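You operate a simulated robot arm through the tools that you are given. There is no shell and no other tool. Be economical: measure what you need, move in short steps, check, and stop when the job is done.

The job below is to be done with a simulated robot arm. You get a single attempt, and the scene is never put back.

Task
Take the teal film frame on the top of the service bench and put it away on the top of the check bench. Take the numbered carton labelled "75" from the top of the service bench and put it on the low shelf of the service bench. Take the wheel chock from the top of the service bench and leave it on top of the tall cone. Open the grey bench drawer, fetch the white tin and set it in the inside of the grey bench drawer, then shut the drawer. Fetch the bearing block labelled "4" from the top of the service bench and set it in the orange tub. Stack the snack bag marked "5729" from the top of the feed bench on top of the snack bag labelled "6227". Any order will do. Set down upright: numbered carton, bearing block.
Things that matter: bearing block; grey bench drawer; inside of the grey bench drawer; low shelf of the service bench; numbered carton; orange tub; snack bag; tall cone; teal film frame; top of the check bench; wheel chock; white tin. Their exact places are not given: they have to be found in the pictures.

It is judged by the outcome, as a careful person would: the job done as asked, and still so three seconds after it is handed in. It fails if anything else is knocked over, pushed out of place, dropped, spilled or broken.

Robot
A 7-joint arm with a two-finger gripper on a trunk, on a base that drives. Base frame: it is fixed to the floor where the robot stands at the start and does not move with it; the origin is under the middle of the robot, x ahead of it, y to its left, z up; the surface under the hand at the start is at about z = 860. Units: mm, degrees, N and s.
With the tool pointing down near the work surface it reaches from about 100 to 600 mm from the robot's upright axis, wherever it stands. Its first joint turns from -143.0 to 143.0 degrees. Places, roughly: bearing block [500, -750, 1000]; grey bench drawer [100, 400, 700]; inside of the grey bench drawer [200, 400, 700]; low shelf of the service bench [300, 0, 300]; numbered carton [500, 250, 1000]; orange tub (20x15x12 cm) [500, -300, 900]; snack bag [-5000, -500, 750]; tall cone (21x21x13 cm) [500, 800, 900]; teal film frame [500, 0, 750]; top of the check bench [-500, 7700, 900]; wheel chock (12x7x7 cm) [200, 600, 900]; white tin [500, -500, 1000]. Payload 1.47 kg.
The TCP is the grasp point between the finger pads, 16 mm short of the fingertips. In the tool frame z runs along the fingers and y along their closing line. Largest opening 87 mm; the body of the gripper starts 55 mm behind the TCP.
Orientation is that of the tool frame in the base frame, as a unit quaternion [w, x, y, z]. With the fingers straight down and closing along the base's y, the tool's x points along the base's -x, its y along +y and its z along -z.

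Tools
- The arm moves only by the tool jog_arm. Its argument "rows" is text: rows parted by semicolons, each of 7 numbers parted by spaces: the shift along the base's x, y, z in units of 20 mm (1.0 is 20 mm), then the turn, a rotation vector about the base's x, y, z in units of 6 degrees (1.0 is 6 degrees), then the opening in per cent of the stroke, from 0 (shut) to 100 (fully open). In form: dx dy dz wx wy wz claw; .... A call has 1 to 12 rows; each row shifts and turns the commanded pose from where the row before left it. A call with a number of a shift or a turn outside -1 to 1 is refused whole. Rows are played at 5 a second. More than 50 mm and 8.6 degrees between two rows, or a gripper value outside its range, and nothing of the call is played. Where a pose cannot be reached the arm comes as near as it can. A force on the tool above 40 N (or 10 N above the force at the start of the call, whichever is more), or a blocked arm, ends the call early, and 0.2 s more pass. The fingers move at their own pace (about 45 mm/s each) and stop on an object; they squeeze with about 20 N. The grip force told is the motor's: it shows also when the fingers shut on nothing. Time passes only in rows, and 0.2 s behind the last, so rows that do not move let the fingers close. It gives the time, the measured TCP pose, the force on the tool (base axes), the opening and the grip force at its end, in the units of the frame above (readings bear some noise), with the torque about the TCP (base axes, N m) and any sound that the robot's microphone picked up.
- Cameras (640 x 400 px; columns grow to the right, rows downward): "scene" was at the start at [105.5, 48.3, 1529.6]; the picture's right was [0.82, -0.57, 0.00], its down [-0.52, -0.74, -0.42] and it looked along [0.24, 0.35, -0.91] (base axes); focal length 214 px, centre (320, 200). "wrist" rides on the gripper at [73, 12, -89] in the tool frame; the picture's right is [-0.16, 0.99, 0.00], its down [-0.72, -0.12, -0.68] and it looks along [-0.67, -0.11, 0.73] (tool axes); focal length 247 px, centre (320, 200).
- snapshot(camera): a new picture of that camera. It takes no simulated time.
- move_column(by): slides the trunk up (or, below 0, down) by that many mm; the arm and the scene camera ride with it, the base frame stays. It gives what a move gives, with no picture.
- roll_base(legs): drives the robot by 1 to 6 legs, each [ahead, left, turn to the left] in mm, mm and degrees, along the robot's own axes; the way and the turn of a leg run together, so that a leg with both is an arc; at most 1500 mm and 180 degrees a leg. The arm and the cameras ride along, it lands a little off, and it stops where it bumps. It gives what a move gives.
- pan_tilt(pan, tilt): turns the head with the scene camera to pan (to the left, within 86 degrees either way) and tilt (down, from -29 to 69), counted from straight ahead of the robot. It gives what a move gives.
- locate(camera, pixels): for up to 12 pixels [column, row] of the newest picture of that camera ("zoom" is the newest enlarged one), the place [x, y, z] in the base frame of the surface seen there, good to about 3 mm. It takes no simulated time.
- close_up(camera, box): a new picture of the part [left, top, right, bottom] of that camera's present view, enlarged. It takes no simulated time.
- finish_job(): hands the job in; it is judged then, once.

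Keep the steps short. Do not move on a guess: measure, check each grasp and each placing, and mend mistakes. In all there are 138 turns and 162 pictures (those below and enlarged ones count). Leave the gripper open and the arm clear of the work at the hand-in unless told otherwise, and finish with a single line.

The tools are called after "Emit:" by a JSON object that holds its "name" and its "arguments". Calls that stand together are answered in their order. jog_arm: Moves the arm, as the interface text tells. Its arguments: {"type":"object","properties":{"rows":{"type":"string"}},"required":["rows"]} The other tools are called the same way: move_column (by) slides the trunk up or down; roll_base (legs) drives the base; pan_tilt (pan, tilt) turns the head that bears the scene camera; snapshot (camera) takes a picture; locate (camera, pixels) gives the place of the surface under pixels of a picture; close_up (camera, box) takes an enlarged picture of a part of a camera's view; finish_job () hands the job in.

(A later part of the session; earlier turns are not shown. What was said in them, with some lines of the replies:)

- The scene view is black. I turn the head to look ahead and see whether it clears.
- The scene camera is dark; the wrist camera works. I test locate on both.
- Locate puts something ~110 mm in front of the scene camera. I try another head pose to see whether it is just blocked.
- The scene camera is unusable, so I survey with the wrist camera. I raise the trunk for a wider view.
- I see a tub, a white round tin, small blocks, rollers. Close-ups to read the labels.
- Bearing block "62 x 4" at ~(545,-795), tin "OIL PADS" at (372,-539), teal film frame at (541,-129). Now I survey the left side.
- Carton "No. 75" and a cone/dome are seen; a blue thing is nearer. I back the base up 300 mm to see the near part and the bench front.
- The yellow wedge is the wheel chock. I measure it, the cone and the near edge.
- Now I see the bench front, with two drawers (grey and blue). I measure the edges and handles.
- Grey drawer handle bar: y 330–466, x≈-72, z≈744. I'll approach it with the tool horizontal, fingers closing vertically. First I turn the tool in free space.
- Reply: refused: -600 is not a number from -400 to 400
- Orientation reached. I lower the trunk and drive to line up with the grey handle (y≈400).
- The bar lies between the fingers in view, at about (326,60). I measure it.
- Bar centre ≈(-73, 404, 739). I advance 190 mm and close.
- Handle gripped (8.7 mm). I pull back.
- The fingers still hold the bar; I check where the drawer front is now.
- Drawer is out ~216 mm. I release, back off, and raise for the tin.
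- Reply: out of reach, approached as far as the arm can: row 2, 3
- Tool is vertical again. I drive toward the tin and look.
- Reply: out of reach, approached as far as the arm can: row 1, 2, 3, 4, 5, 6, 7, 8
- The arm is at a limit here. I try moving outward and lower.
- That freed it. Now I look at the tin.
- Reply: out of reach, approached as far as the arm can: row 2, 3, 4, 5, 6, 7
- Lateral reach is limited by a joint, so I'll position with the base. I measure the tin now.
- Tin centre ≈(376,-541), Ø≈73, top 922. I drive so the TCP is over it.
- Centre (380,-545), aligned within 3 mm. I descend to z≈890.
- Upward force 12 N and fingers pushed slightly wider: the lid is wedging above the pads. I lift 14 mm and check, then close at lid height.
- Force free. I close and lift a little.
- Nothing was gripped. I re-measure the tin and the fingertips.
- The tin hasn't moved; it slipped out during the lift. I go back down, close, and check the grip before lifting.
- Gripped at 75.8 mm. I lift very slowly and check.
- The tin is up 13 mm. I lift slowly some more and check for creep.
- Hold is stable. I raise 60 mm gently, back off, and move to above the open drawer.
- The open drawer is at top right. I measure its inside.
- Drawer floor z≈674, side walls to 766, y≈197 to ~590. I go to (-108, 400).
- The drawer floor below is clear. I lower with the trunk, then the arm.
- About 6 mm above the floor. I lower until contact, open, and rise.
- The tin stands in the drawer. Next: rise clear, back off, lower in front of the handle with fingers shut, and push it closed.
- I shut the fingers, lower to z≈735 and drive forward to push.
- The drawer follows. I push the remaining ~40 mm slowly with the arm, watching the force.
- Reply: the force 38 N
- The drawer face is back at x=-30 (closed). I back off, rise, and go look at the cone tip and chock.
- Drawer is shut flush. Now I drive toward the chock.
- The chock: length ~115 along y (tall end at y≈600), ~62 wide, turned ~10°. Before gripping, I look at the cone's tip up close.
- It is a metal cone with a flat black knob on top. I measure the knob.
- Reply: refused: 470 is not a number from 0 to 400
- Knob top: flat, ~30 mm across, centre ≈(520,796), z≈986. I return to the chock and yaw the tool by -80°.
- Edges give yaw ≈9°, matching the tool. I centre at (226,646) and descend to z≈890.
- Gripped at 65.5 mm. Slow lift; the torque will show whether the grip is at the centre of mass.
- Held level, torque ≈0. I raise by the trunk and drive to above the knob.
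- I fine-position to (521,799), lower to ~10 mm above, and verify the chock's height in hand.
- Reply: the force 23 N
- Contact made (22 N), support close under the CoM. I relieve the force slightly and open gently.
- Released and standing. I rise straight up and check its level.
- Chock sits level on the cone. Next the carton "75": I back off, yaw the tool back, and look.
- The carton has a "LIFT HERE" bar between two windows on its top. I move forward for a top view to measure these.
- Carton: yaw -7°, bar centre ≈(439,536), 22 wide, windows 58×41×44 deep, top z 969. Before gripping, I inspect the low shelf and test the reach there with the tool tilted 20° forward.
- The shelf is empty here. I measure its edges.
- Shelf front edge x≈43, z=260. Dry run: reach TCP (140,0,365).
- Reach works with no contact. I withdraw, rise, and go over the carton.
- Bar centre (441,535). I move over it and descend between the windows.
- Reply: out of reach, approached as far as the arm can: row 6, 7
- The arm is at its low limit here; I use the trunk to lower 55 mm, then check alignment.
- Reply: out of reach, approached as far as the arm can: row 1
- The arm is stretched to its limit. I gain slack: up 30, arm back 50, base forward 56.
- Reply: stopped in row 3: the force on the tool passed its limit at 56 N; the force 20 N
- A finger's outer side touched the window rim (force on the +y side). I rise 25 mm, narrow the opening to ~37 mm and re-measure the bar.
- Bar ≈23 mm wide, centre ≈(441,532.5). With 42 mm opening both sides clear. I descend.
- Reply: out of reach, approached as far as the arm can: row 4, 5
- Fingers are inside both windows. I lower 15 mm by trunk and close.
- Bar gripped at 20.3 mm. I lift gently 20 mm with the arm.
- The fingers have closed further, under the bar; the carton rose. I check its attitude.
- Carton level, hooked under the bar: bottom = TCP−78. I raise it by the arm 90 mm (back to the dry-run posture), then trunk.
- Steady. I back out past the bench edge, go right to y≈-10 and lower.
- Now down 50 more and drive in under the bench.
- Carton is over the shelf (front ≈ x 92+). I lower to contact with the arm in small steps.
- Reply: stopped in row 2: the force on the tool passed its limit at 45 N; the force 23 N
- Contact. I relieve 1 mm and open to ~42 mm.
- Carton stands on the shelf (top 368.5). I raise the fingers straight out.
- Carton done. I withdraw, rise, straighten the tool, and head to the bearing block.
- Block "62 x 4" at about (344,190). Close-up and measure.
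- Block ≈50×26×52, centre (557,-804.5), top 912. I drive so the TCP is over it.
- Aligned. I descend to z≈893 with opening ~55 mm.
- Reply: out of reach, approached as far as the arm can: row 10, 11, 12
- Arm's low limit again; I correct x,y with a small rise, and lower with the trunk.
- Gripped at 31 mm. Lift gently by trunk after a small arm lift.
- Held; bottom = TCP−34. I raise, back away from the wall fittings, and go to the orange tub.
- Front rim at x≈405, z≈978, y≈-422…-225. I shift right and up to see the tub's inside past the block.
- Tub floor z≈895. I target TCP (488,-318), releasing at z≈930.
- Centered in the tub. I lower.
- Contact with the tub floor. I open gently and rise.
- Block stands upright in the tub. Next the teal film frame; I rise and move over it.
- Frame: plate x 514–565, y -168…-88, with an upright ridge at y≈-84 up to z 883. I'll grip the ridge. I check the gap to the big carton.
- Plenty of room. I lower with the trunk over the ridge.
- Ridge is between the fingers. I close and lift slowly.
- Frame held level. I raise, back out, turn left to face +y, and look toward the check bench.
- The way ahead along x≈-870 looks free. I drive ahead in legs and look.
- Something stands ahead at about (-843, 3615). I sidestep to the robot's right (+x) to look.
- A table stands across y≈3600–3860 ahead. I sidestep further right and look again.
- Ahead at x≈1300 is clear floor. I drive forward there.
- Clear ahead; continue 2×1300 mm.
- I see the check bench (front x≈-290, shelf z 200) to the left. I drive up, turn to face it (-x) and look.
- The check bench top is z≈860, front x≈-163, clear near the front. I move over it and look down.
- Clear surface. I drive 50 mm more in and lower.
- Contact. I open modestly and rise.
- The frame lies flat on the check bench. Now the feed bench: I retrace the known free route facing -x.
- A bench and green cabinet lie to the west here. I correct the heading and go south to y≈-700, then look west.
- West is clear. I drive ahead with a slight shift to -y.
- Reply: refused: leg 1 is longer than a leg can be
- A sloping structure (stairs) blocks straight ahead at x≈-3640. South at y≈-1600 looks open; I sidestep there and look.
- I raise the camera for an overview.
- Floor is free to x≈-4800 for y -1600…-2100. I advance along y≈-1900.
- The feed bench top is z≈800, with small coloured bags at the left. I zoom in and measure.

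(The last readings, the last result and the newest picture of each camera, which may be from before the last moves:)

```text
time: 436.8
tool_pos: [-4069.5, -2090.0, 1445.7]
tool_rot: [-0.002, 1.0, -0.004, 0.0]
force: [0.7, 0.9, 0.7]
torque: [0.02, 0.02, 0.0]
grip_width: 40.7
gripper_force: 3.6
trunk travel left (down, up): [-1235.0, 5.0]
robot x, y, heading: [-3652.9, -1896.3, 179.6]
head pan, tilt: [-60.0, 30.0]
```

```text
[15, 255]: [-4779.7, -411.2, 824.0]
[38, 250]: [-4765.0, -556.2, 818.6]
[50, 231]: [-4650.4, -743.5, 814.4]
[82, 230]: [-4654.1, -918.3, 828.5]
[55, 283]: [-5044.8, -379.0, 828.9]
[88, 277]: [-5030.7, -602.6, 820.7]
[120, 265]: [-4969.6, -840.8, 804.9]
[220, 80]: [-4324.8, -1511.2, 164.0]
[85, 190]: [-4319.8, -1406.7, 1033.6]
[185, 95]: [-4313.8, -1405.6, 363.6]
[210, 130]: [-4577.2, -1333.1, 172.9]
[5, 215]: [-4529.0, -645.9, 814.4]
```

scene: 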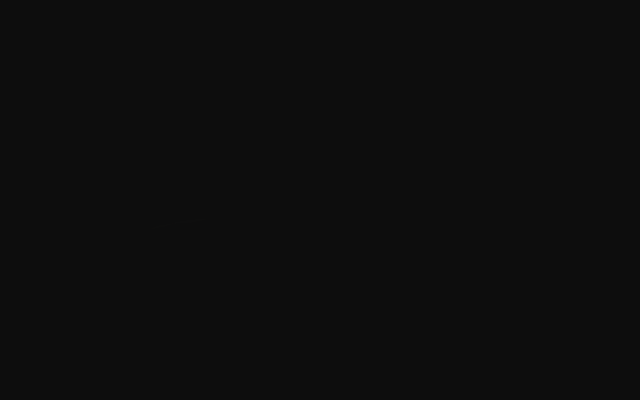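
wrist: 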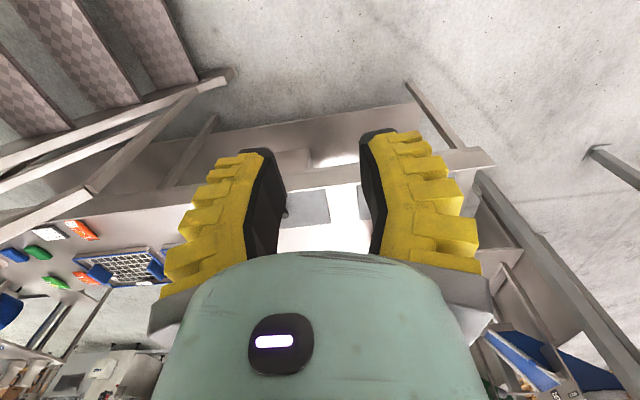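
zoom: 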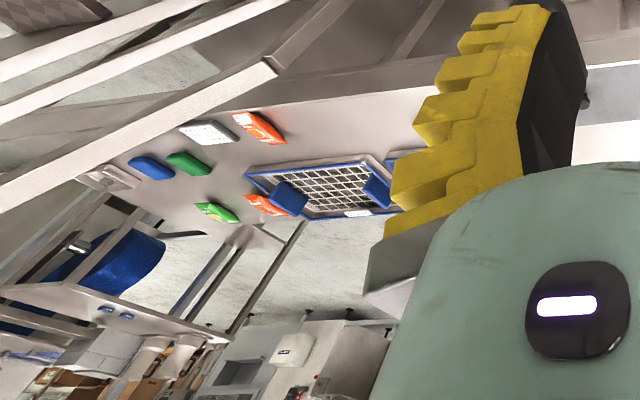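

The stairs block the bench's east side. I'll go round its south end to the west side. First sidestep to y≈-2650 and look.

Emit:
{"name": "roll_base", "arguments": {"legs": [[0, 750, 0.3]]}}

Emit:
{"name": "snapshot", "arguments": {"camera": "wrist"}}

Emit:
{"name": "locate", "arguments": {"camera": "wrist", "pixels": [[320, 220], [330, 240], [100, 130], [100, 200], [130, 250], [60, 330], [150, 130], [550, 130], [500, 200], [550, 250], [600, 330], [520, 330]]}}

```text
time: 440.9
tool_pos: [-4065.9, -2846.9, 1445.8]
tool_rot: [-0.003, 1.0, 0.006, 0.0]
force: [-0.2, 1.1, -0.3]
torque: [-0.02, 0.0, -0.02]
grip_width: 40.6
gripper_force: 4.2
trunk travel left (down, up): [-1235.0, 5.0]
robot x, y, heading: [-3656.1, -2635.5, -179.6]
head pan, tilt: [-60.0, 30.0]
```

```text
52 pictures are left
```

wrist: 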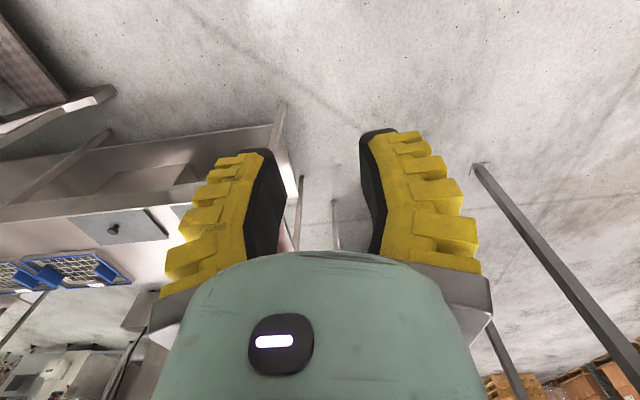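

```text
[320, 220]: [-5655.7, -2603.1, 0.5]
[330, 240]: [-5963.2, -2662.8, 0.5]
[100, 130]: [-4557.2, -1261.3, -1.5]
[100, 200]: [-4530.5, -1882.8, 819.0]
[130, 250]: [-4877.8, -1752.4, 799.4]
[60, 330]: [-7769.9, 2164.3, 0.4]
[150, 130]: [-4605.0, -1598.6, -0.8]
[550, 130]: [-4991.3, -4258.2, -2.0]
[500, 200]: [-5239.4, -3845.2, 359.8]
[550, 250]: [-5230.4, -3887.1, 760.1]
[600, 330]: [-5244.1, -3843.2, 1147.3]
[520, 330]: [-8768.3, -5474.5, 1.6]
```

Emit:
{"name": "locate", "arguments": {"camera": "wrist", "pixels": [[280, 110], [302, 185], [302, 200], [300, 230], [335, 203], [337, 225], [338, 245], [478, 170], [295, 190], [315, 180], [350, 160], [285, 240]]}}

Emit:
{"name": "close_up", "arguments": {"camera": "wrist", "box": [260, 80, 400, 260]}}

```text
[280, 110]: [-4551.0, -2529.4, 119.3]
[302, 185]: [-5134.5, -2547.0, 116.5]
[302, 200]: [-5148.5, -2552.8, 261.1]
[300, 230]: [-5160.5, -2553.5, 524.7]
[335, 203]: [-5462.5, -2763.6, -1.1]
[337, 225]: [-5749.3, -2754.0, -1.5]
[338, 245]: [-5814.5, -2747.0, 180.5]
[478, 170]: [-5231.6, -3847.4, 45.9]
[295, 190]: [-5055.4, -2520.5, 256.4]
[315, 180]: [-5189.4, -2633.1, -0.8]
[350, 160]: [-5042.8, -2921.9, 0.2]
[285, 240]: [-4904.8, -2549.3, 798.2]
```

```text
2.22 times, centred on (330, 170) of wrist
```

zoom: 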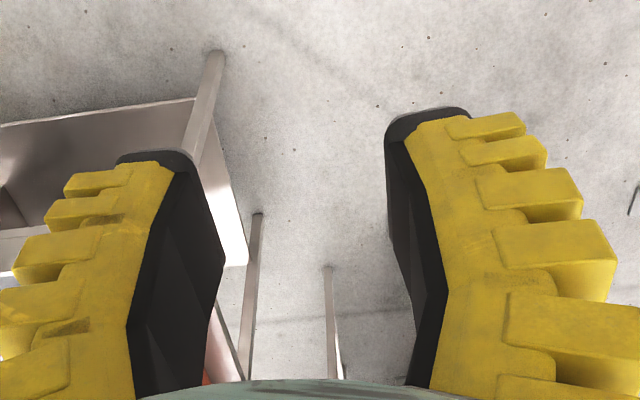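

The gap sizes matter, and I don't know my own footprint. I turn the wrist to look back at the robot itself.

Emit:
{"name": "jog_arm", "arguments": {"rows": "0 0 0 0 0 -1 40;0 0 0 0 0 -1 40;0 0 0 0 0 -1 40;0 0 0 0 0 -1 40;0 0 0 0 0 -1 40;0 0 0 0 0 -1 40;0 0 0 0 0 -1 40;0 0 0 0 0 -1 40;0 0 0 0 0 -1 40;0 0 0 0 0 -1 40;0 0 0 0 0 -1 40;0 0 0 0 0 -1 40"}}

Emit:
{"name": "jog_arm", "arguments": {"rows": "0 0 0 0 0 -1 40;0 0 0 0 0 -1 40;0 0 0 0 0 -1 40;0 0 0 0 0 -1 40;0 0 0 0 0 -1 40;0 0 0 0 0 -1 40;0 0 0 0 0 -1 40;0 0 0 0 0 -1 40;0 0 0 0 0 -1 40;0 0 0 0 0 -1 40;0 0 0 0 0 -1 40"}}

Emit:
{"name": "snapshot", "arguments": {"camera": "wrist"}}

```text
time: 443.5
tool_pos: [-4067.1, -2846.1, 1446.7]
tool_rot: [-0.002, 0.812, -0.584, 0.002]
force: [-0.3, -0.2, 0.5]
torque: [-0.03, -0.04, 0.01]
grip_width: 40.6
gripper_force: 4.4
trunk travel left (down, up): [-1235.0, 5.0]
robot x, y, heading: [-3656.3, -2637.7, -179.3]
head pan, tilt: [-60.0, 30.0]
```

```text
time: 445.9
tool_pos: [-4065.7, -2846.6, 1446.5]
tool_rot: [0.001, -0.362, 0.932, -0.003]
force: [-0.2, -0.4, -0.4]
torque: [0.01, 0.0, 0.02]
grip_width: 40.8
gripper_force: 4.3
trunk travel left (down, up): [-1235.0, 5.0]
robot x, y, heading: [-3655.7, -2640.8, -179.4]
head pan, tilt: [-60.0, 30.0]
```

```text
50 pictures are left
```

wrist: 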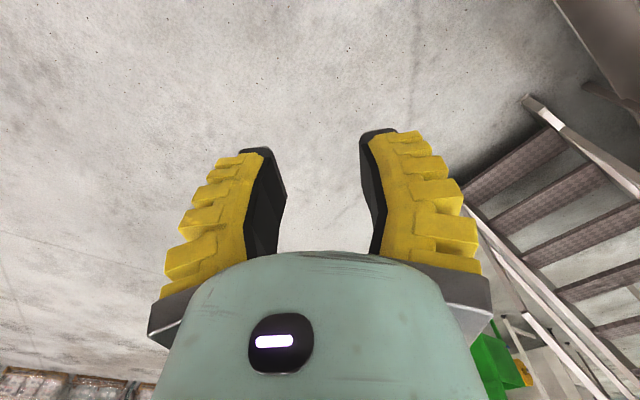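

No body stands on the floor under the axis, so only the arm itself needs clearance. I turn the wrist back and go over the bench's south end to its west side, facing +x, at full height.

Emit:
{"name": "jog_arm", "arguments": {"rows": "0 0 0 0 0 1 40;0 0 0 0 0 1 40;0 0 0 0 0 1 40;0 0 0 0 0 1 40;0 0 0 0 0 1 40;0 0 0 0 0 1 40;0 0 0 0 0 1 40;0 0 0 0 0 1 40;0 0 0 0 0 1 40;0 0 0 0 0 1 40;0 0 0 0 0 1 40;0 0 0 0 0 1 40"}}

Emit:
{"name": "jog_arm", "arguments": {"rows": "0 0 0 0 0 1 40;0 0 0 0 0 1 40;0 0 0 0 0 1 40;0 0 0 0 0 1 40;0 0 0 0 0 1 40;0 0 0 0 0 1 40;0 0 0 0 0 1 40;0 0 0 0 0 1 40;0 0 0 0 0 1 40;0 0 0 0 0 1 40;0 0 0 0 0 1 40"}}

Emit:
{"name": "roll_base", "arguments": {"legs": [[0, -340, 0], [900, 0, 0]]}}

Emit:
{"name": "snapshot", "arguments": {"camera": "wrist"}}

Emit:
{"name": "locate", "arguments": {"camera": "wrist", "pixels": [[320, 220], [320, 100], [100, 60], [100, 130], [100, 200], [60, 330], [100, 280], [550, 130], [500, 200], [550, 250], [600, 330], [520, 330]]}}

```text
time: 448.5
tool_pos: [-4065.8, -2844.9, 1445.9]
tool_rot: [-0.002, 0.842, -0.54, 0.001]
force: [0.1, -1.0, 0.4]
torque: [0.02, 0.0, 0.01]
grip_width: 40.7
gripper_force: 4.4
trunk travel left (down, up): [-1235.0, 5.0]
robot x, y, heading: [-3654.4, -2641.4, -179.4]
head pan, tilt: [-60.0, 30.0]
```

```text
time: 450.9
tool_pos: [-4065.8, -2846.0, 1445.0]
tool_rot: [-0.002, 1.0, 0.006, 0.0]
force: [-0.1, -0.2, 0.1]
torque: [-0.04, 0.0, -0.01]
grip_width: 40.7
gripper_force: 4.6
trunk travel left (down, up): [-1235.0, 5.0]
robot x, y, heading: [-3655.9, -2640.6, -179.4]
head pan, tilt: [-60.0, 30.0]
```

```text
time: 457.5
tool_pos: [-4985.0, -2524.3, 1445.6]
tool_rot: [-0.002, 1.0, 0.009, 0.001]
force: [-0.2, -0.6, 0.4]
torque: [0.0, -0.03, 0.0]
grip_width: 40.6
gripper_force: 3.9
trunk travel left (down, up): [-1235.0, 5.0]
robot x, y, heading: [-4575.5, -2312.8, -178.9]
head pan, tilt: [-60.0, 30.0]
```

```text
49 pictures are left
```

wrist: 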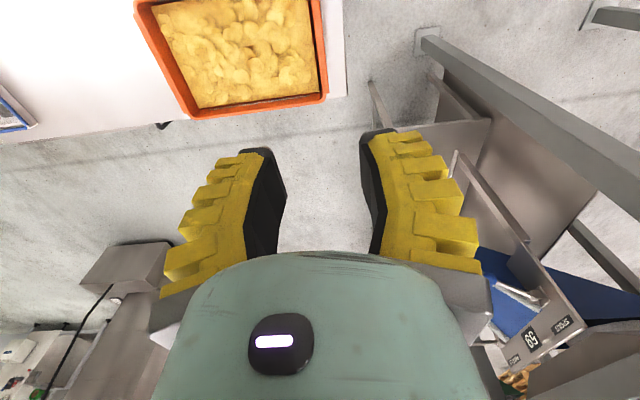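

```text
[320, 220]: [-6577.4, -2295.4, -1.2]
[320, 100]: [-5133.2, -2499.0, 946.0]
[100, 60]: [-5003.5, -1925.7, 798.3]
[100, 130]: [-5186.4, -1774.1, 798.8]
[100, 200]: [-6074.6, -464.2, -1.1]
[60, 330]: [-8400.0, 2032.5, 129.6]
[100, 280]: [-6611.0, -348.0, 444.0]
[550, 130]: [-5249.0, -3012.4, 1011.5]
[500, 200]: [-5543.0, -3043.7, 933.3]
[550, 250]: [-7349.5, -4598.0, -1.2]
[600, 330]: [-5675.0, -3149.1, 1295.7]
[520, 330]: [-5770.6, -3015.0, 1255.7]
```

Passing over the bench is free. I continue to x≈-5230, y≈-1900, then turn to face +x.

Emit:
{"name": "roll_base", "arguments": {"legs": [[650, -400, 0], [0, 0, 179], [0, 650, 0]]}}

Emit:
{"name": "snapshot", "arguments": {"camera": "wrist"}}

Emit:
{"name": "close_up", "arguments": {"camera": "wrist", "box": [300, 0, 640, 200]}}

```text
time: 472.1
tool_pos: [-4798.7, -1097.3, 1446.6]
tool_rot: [0.0, 0.012, 1.0, -0.004]
force: [0.5, 0.5, -0.1]
torque: [-0.02, 0.01, 0.03]
grip_width: 40.5
gripper_force: 4.2
trunk travel left (down, up): [-1235.0, 5.0]
robot x, y, heading: [-5219.3, -1288.1, -1.4]
head pan, tilt: [-60.0, 30.0]
```

```text
48 pictures are left
```

wrist: 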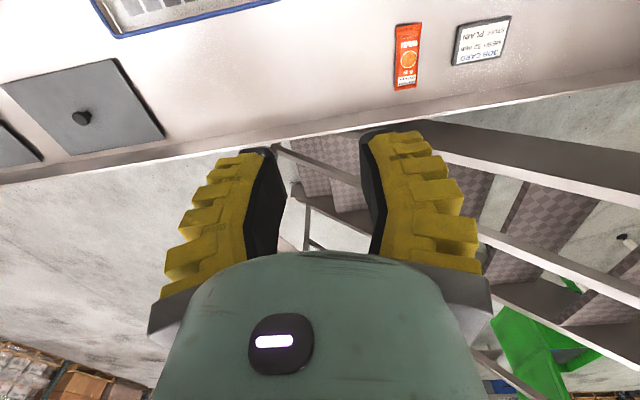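

```text
1.88 times, centred on (470, 100) of wrist
```

zoom: 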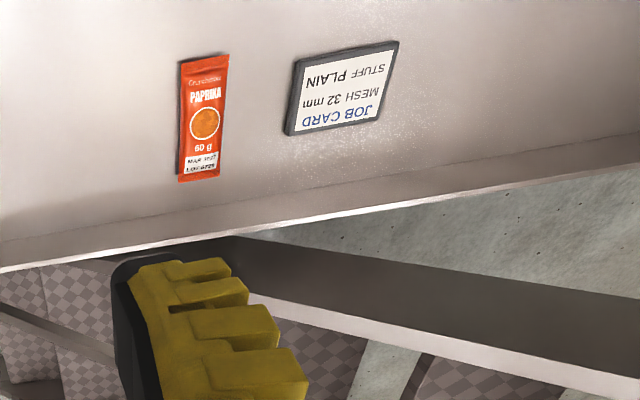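

Emit:
{"name": "close_up", "arguments": {"camera": "wrist", "box": [388, 70, 428, 95]}}

Emit:
{"name": "roll_base", "arguments": {"legs": [[-150, 550, 1]]}}

Emit:
{"name": "snapshot", "arguments": {"camera": "wrist"}}

```text
16.00 times, centred on (408, 82) of wrist
```

zoom: 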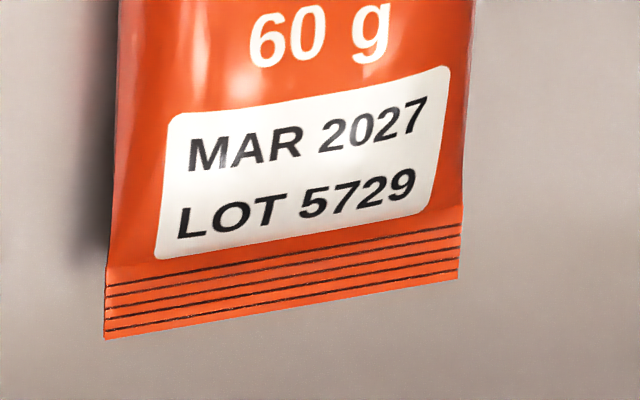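

```text
time: 475.3
tool_pos: [-4941.7, -532.6, 1446.3]
tool_rot: [0.0, 0.004, 1.0, -0.004]
force: [0.3, -0.1, -0.3]
torque: [0.01, 0.01, 0.01]
grip_width: 40.7
gripper_force: 3.9
trunk travel left (down, up): [-1235.0, 5.0]
robot x, y, heading: [-5356.0, -734.1, -0.8]
head pan, tilt: [-60.0, 30.0]
```

```text
45 pictures are left
```

wrist: 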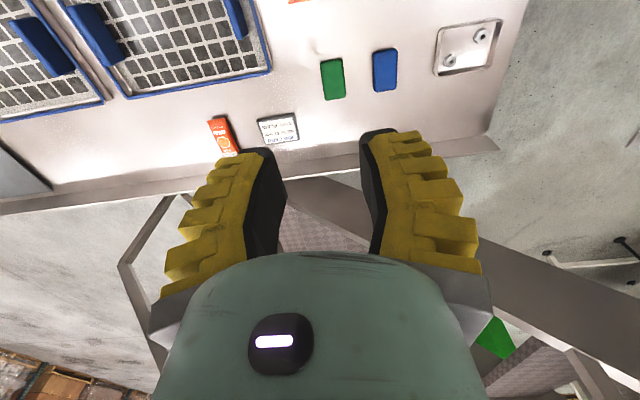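

That orange bag is LOT 5729. Now I find 6227: two more bags are nearer (x≈-5040). I back up and look.

Emit:
{"name": "roll_base", "arguments": {"legs": [[-260, 60, 0.8]]}}

Emit:
{"name": "close_up", "arguments": {"camera": "wrist", "box": [220, 0, 460, 150]}}

```text
time: 477.2
tool_pos: [-5197.4, -467.0, 1445.0]
tool_rot: [0.0, -0.001, 1.0, -0.004]
force: [-1.2, -0.5, 0.5]
torque: [0.05, 0.01, -0.03]
grip_width: 40.6
gripper_force: 4.4
trunk travel left (down, up): [-1235.0, 5.0]
robot x, y, heading: [-5611.0, -666.2, 0.0]
head pan, tilt: [-60.0, 30.0]
```

```text
2.67 times, centred on (340, 75) of wrist
```

zoom: 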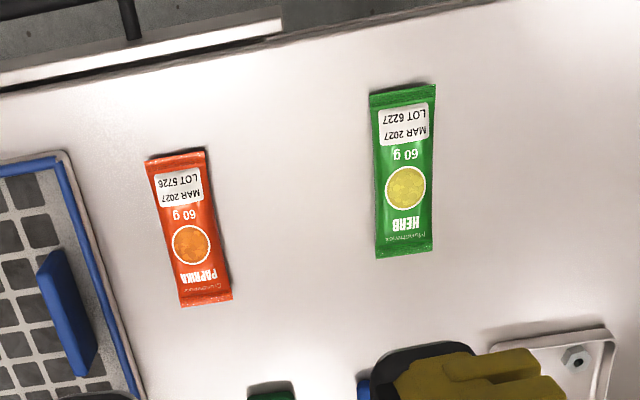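

Green bag is LOT 6227 (the near orange one is 5726 — a decoy). I measure the green bag.

Emit:
{"name": "locate", "arguments": {"camera": "zoom", "pixels": [[372, 96], [432, 90], [378, 252], [430, 246], [403, 170], [403, 120], [403, 220], [380, 170], [426, 170], [403, 185]]}}

```text
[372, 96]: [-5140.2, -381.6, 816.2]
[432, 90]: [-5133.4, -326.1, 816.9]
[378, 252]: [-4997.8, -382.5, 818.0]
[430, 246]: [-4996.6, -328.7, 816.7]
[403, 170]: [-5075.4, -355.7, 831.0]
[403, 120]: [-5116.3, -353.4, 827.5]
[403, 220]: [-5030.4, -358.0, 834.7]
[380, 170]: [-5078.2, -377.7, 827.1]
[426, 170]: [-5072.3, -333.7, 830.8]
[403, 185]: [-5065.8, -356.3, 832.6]
```

Green bag centre (-5068,-355), 146×57, top 832, aligned with x. Now I go to the orange 5729 bag.

Emit:
{"name": "roll_base", "arguments": {"legs": [[480, -450, 0]]}}

Emit:
{"name": "move_column", "arguments": {"by": -380}}

Emit:
{"name": "snapshot", "arguments": {"camera": "wrist"}}

```text
time: 480.8
tool_pos: [-4718.4, -914.1, 1446.2]
tool_rot: [0.0, 0.0, 1.0, -0.003]
force: [-0.1, 0.4, -0.5]
torque: [-0.01, -0.03, 0.02]
grip_width: 40.7
gripper_force: 5.2
trunk travel left (down, up): [-1235.0, 5.0]
robot x, y, heading: [-5130.3, -1114.0, -0.1]
head pan, tilt: [-60.0, 30.0]
```

```text
time: 484.5
tool_pos: [-4718.3, -914.4, 1065.7]
tool_rot: [-0.001, 0.0, 1.0, -0.004]
force: [-0.1, 0.8, 0.4]
torque: [-0.03, -0.02, -0.01]
grip_width: 40.7
gripper_force: 4.0
trunk travel left (down, up): [-855.0, 385.0]
robot x, y, heading: [-5131.5, -1120.4, -0.4]
head pan, tilt: [-60.0, 30.0]
```

```text
43 pictures are left
```

wrist: 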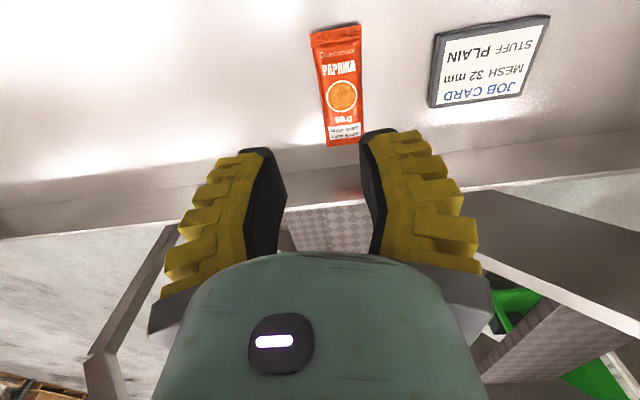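

Emit:
{"name": "locate", "arguments": {"camera": "wrist", "pixels": [[314, 35], [356, 27], [330, 143], [362, 138], [338, 85], [335, 60], [342, 110], [322, 90], [356, 85], [338, 95], [315, 60], [358, 60]]}}

```text
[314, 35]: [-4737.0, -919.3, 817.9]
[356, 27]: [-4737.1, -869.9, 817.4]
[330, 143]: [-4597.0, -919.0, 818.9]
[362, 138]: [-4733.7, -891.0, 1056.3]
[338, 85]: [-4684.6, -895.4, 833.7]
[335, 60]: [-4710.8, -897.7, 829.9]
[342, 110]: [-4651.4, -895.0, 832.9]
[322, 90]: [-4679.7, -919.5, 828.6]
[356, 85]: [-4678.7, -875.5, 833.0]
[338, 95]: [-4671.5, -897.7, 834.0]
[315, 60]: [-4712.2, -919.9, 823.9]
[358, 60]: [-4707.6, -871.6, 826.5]
```

Bag 5729: centre (-4667,-895), yaw 0. I position over it and open.

Emit:
{"name": "roll_base", "arguments": {"legs": [[51, 19, 0.3]]}}

Emit:
{"name": "jog_arm", "arguments": {"rows": "0 0 0 0 0 0 100;0 0 0 0 0 0 100;0 0 0 0 0 0 100;0 0 0 0 0 0 100"}}

Emit:
{"name": "move_column", "arguments": {"by": -170}}

Emit:
{"name": "snapshot", "arguments": {"camera": "wrist"}}

Emit:
{"name": "locate", "arguments": {"camera": "wrist", "pixels": [[320, 60], [320, 100], [320, 140], [290, 100], [350, 100], [300, 60], [340, 60]]}}

```text
time: 485.4
tool_pos: [-4668.2, -893.4, 1066.2]
tool_rot: [0.0, -0.003, 1.0, -0.002]
force: [0.2, -0.4, -0.4]
torque: [0.0, -0.01, -0.01]
grip_width: 40.9
gripper_force: 3.9
trunk travel left (down, up): [-855.0, 385.0]
robot x, y, heading: [-5080.1, -1098.3, 0.3]
head pan, tilt: [-60.0, 30.0]
```

```text
time: 486.4
tool_pos: [-4667.7, -893.8, 1065.5]
tool_rot: [0.0, -0.003, 1.0, -0.002]
force: [0.5, -0.6, 0.5]
torque: [-0.02, -0.01, -0.02]
grip_width: 86.7
gripper_force: 0.1
trunk travel left (down, up): [-855.0, 385.0]
robot x, y, heading: [-5080.1, -1095.4, 0.4]
head pan, tilt: [-60.0, 30.0]
```

```text
time: 488.4
tool_pos: [-4667.7, -893.0, 897.0]
tool_rot: [0.0, -0.004, 1.0, -0.003]
force: [0.6, 0.0, 0.4]
torque: [0.01, -0.02, 0.0]
grip_width: 87.0
gripper_force: 0.0
trunk travel left (down, up): [-685.0, 555.0]
robot x, y, heading: [-5081.9, -1098.5, 0.2]
head pan, tilt: [-60.0, 30.0]
```

```text
42 pictures are left
```

wrist: 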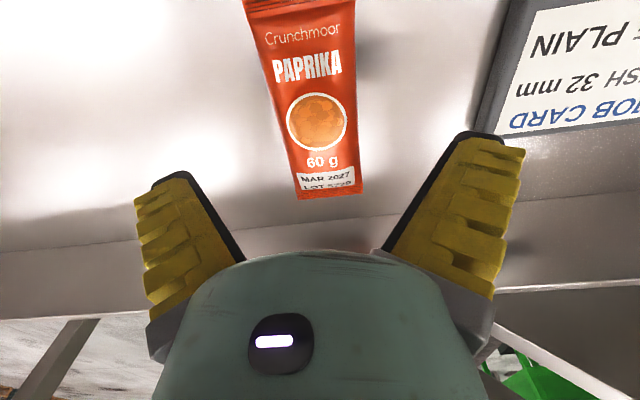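

```text
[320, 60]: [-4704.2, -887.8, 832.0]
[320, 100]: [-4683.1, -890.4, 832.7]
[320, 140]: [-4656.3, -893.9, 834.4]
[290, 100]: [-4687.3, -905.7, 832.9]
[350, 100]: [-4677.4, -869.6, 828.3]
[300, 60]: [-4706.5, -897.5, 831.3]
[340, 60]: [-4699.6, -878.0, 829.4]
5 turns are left
```

Five turns left, so I combine steps. Descend to z≈821, grip, lift gently, carry to above the green bag, and look.

Emit:
{"name": "jog_arm", "arguments": {"rows": "0 0 -1 0 0 0 100;0 0 -1 0 0 0 100;0 0 -1 0 0 0 100;0 0 -0.75 0 0 0 100;0 0 0 0 0 0 0;0 0 0 0 0 0 0;0 0 0 0 0 0 0;0 0 0 0 0 0 0;0 0 0 0 0 0 0;0 0 0.1 0 0 0 0;0 0 0.15 0 0 0 0;0 0 0.2 0 0 0 0"}}

Emit:
{"name": "jog_arm", "arguments": {"rows": "0 0 0.2 0 0 0 0;0 0 0.3 0 0 0 0;0 0 0.4 0 0 0 0;0 0 0.5 0 0 0 0;0 0 0.5 0 0 0 0;0 0 0.5 0 0 0 0;0 0 0.3 0 0 0 0;0 0 0.2 0 0 0 0"}}

Emit:
{"name": "move_column", "arguments": {"by": 60}}

Emit:
{"name": "roll_base", "arguments": {"legs": [[-400, 0, 0], [0, 539, 0]]}}

Emit:
{"name": "snapshot", "arguments": {"camera": "wrist"}}

Emit:
{"name": "locate", "arguments": {"camera": "wrist", "pixels": [[320, 180], [320, 150], [320, 120], [300, 60], [260, 100], [380, 100], [320, 30], [320, 230], [280, 30], [360, 30]]}}

```text
time: 491.0
tool_pos: [-4668.8, -893.2, 829.1]
tool_rot: [0.0, -0.004, 1.0, -0.002]
force: [0.7, -1.0, -0.7]
torque: [-0.01, 0.02, -0.02]
grip_width: 54.1
gripper_force: 20.2
trunk travel left (down, up): [-685.0, 555.0]
robot x, y, heading: [-5080.3, -1097.0, 0.2]
head pan, tilt: [-60.0, 30.0]
```

```text
time: 492.8
tool_pos: [-4668.4, -892.6, 887.3]
tool_rot: [0.0, -0.003, 1.0, -0.002]
force: [-0.4, -0.5, -0.7]
torque: [-0.01, 0.02, 0.01]
grip_width: 54.5
gripper_force: 20.1
trunk travel left (down, up): [-685.0, 555.0]
robot x, y, heading: [-5079.0, -1095.7, 0.6]
head pan, tilt: [-60.0, 30.0]
```

```text
time: 493.8
tool_pos: [-4668.7, -893.3, 947.1]
tool_rot: [0.001, -0.003, 1.0, -0.004]
force: [-0.3, -0.1, -0.2]
torque: [0.02, 0.0, 0.01]
grip_width: 54.1
gripper_force: 20.1
trunk travel left (down, up): [-745.0, 495.0]
robot x, y, heading: [-5082.8, -1097.3, 0.0]
head pan, tilt: [-60.0, 30.0]
```

```text
time: 498.9
tool_pos: [-5066.8, -366.3, 947.1]
tool_rot: [0.0, 0.002, 1.0, -0.003]
force: [0.5, 0.5, -1.3]
torque: [-0.04, 0.0, 0.01]
grip_width: 53.8
gripper_force: 20.0
trunk travel left (down, up): [-745.0, 495.0]
robot x, y, heading: [-5478.0, -564.6, 0.2]
head pan, tilt: [-60.0, 30.0]
```

```text
41 pictures are left
```

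wrist: 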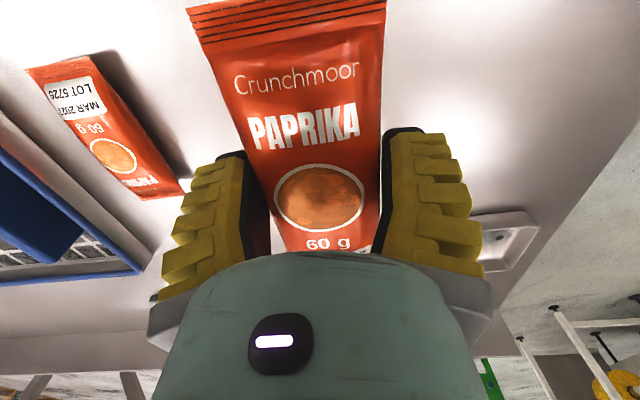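

```text
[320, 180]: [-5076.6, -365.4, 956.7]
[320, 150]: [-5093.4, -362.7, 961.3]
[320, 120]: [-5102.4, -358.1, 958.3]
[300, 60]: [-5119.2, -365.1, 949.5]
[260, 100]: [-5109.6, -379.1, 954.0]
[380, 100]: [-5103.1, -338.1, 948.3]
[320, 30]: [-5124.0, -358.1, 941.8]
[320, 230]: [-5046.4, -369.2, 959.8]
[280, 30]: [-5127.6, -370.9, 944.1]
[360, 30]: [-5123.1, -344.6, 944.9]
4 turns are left
```

Held firmly. I shift +11 mm in y, −2 in x, lower to just above the green bag in stages, watching force.

Emit:
{"name": "jog_arm", "arguments": {"rows": "-0.1 0.3 -0.4 0 0 0 0;0 0.27 -0.7 0 0 0 0;0 0 -0.8 0 0 0 0;0 0 -0.8 0 0 0 0;0 0 -0.7 0 0 0 0;0 0 -0.4 0 0 0 0;0 0 -0.2 0 0 0 0;0 0 0 0 0 0 0"}}

Emit:
{"name": "jog_arm", "arguments": {"rows": "0 0 -0.1 0 0 0 0;0 0 -0.1 0 0 0 0;0 0 0 0 0 0 0"}}

Emit:
{"name": "jog_arm", "arguments": {"rows": "0 0 -0.1 0 0 0 0;0 0 -0.1 0 0 0 0;0 0 0 0 0 0 0"}}

Emit:
{"name": "snapshot", "arguments": {"camera": "wrist"}}

```text
time: 500.7
tool_pos: [-5068.0, -356.7, 867.3]
tool_rot: [-0.001, 0.001, 1.0, -0.004]
force: [-0.6, -0.6, 0.2]
torque: [-0.04, -0.02, 0.02]
grip_width: 53.6
gripper_force: 20.0
trunk travel left (down, up): [-745.0, 495.0]
robot x, y, heading: [-5480.5, -567.7, -0.2]
head pan, tilt: [-60.0, 30.0]
```

```text
time: 501.5
tool_pos: [-5068.2, -355.1, 863.2]
tool_rot: [0.0, 0.001, 1.0, -0.003]
force: [0.1, 0.5, 0.1]
torque: [0.04, -0.03, 0.03]
grip_width: 53.5
gripper_force: 20.1
trunk travel left (down, up): [-745.0, 495.0]
robot x, y, heading: [-5480.2, -570.3, 0.0]
head pan, tilt: [-60.0, 30.0]
```

```text
time: 502.3
tool_pos: [-5068.7, -355.9, 860.5]
tool_rot: [0.0, 0.001, 1.0, -0.003]
force: [-0.1, -0.3, 0.0]
torque: [-0.01, 0.0, -0.01]
grip_width: 53.4
gripper_force: 20.0
trunk travel left (down, up): [-745.0, 495.0]
robot x, y, heading: [-5482.8, -569.3, -0.2]
head pan, tilt: [-60.0, 30.0]
```

```text
40 pictures are left
3 turns are left
```

wrist: 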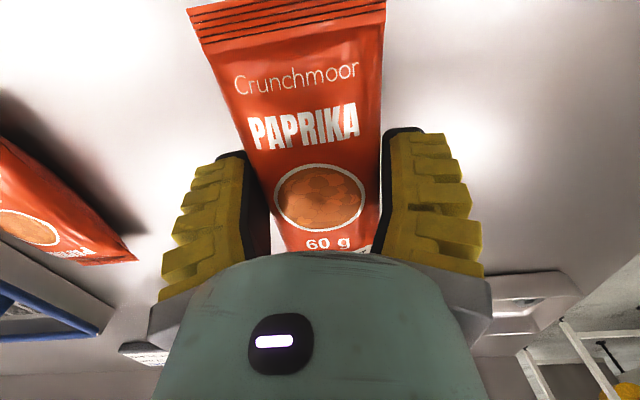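

No contact yet and well aligned. I lower ~6 mm more to touch, open gently, rise, and look.

Emit:
{"name": "jog_arm", "arguments": {"rows": "0 0 -0.1 0 0 0 0;0 0 -0.1 0 0 0 0;0 0 0 0 0 0 0"}}

Emit:
{"name": "jog_arm", "arguments": {"rows": "0 0 -0.08 0 0 0 0;0 0 0 0 0 0 0"}}

Emit:
{"name": "jog_arm", "arguments": {"rows": "0 0 0 0 0 0 66;0 0 0 0 0 0 72;0 0 0 0 0 0 80;0 0 0 0 0 0 90;0 0 0 0 0 0 100;0 0 0 0 0 0 100;0 0 0.3 0 0 0 100;0 0 0.6 0 0 0 100;0 0 1 0 0 0 100;0 0 1 0 0 0 100;0 0 1 0 0 0 100;0 0 1 0 0 0 100"}}

Emit:
{"name": "snapshot", "arguments": {"camera": "wrist"}}

Emit:
{"name": "locate", "arguments": {"camera": "wrist", "pixels": [[315, 90], [315, 60], [315, 120], [300, 90], [335, 90], [310, 30]]}}

```text
time: 503.1
tool_pos: [-5067.1, -355.2, 855.7]
tool_rot: [0.001, 0.001, 1.0, -0.002]
force: [-1.7, 0.2, 4.0]
torque: [-0.02, 0.04, 0.01]
grip_width: 55.1
gripper_force: 20.1
trunk travel left (down, up): [-745.0, 495.0]
robot x, y, heading: [-5480.7, -567.6, -0.3]
head pan, tilt: [-60.0, 30.0]
```

```text
time: 503.7
tool_pos: [-5067.9, -355.2, 854.2]
tool_rot: [0.001, 0.001, 1.0, -0.002]
force: [-0.6, 0.2, 7.0]
torque: [0.03, -0.06, 0.02]
grip_width: 56.8
gripper_force: 20.0
trunk travel left (down, up): [-745.0, 495.0]
robot x, y, heading: [-5479.5, -566.0, 0.1]
head pan, tilt: [-60.0, 30.0]
```

```text
time: 506.3
tool_pos: [-5068.4, -355.8, 952.5]
tool_rot: [0.0, 0.001, 1.0, -0.004]
force: [0.0, -0.9, 0.8]
torque: [0.02, 0.01, 0.01]
grip_width: 87.0
gripper_force: 0.0
trunk travel left (down, up): [-745.0, 495.0]
robot x, y, heading: [-5481.6, -565.1, 0.2]
head pan, tilt: [-60.0, 30.0]
```

```text
39 pictures are left
```

wrist: 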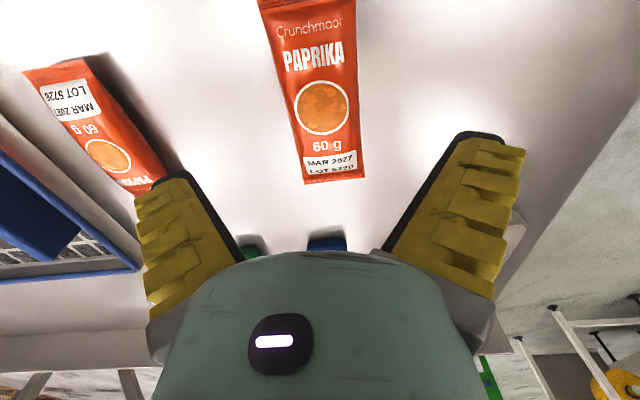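

```text
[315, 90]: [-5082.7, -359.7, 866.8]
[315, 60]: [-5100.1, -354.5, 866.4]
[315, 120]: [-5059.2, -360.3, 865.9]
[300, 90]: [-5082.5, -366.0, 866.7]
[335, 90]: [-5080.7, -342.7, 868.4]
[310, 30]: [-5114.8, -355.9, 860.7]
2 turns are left
```

The orange bag 5729 lies level on the green one (top z≈867), the gripper is open and the arm is clear above it. I hand in.

Emit:
{"name": "finish_job", "arguments": {}}

```text
The job is handed in.
```

All six placements are done and the job is handed in; each was checked after release, but none were re-checked at the end.
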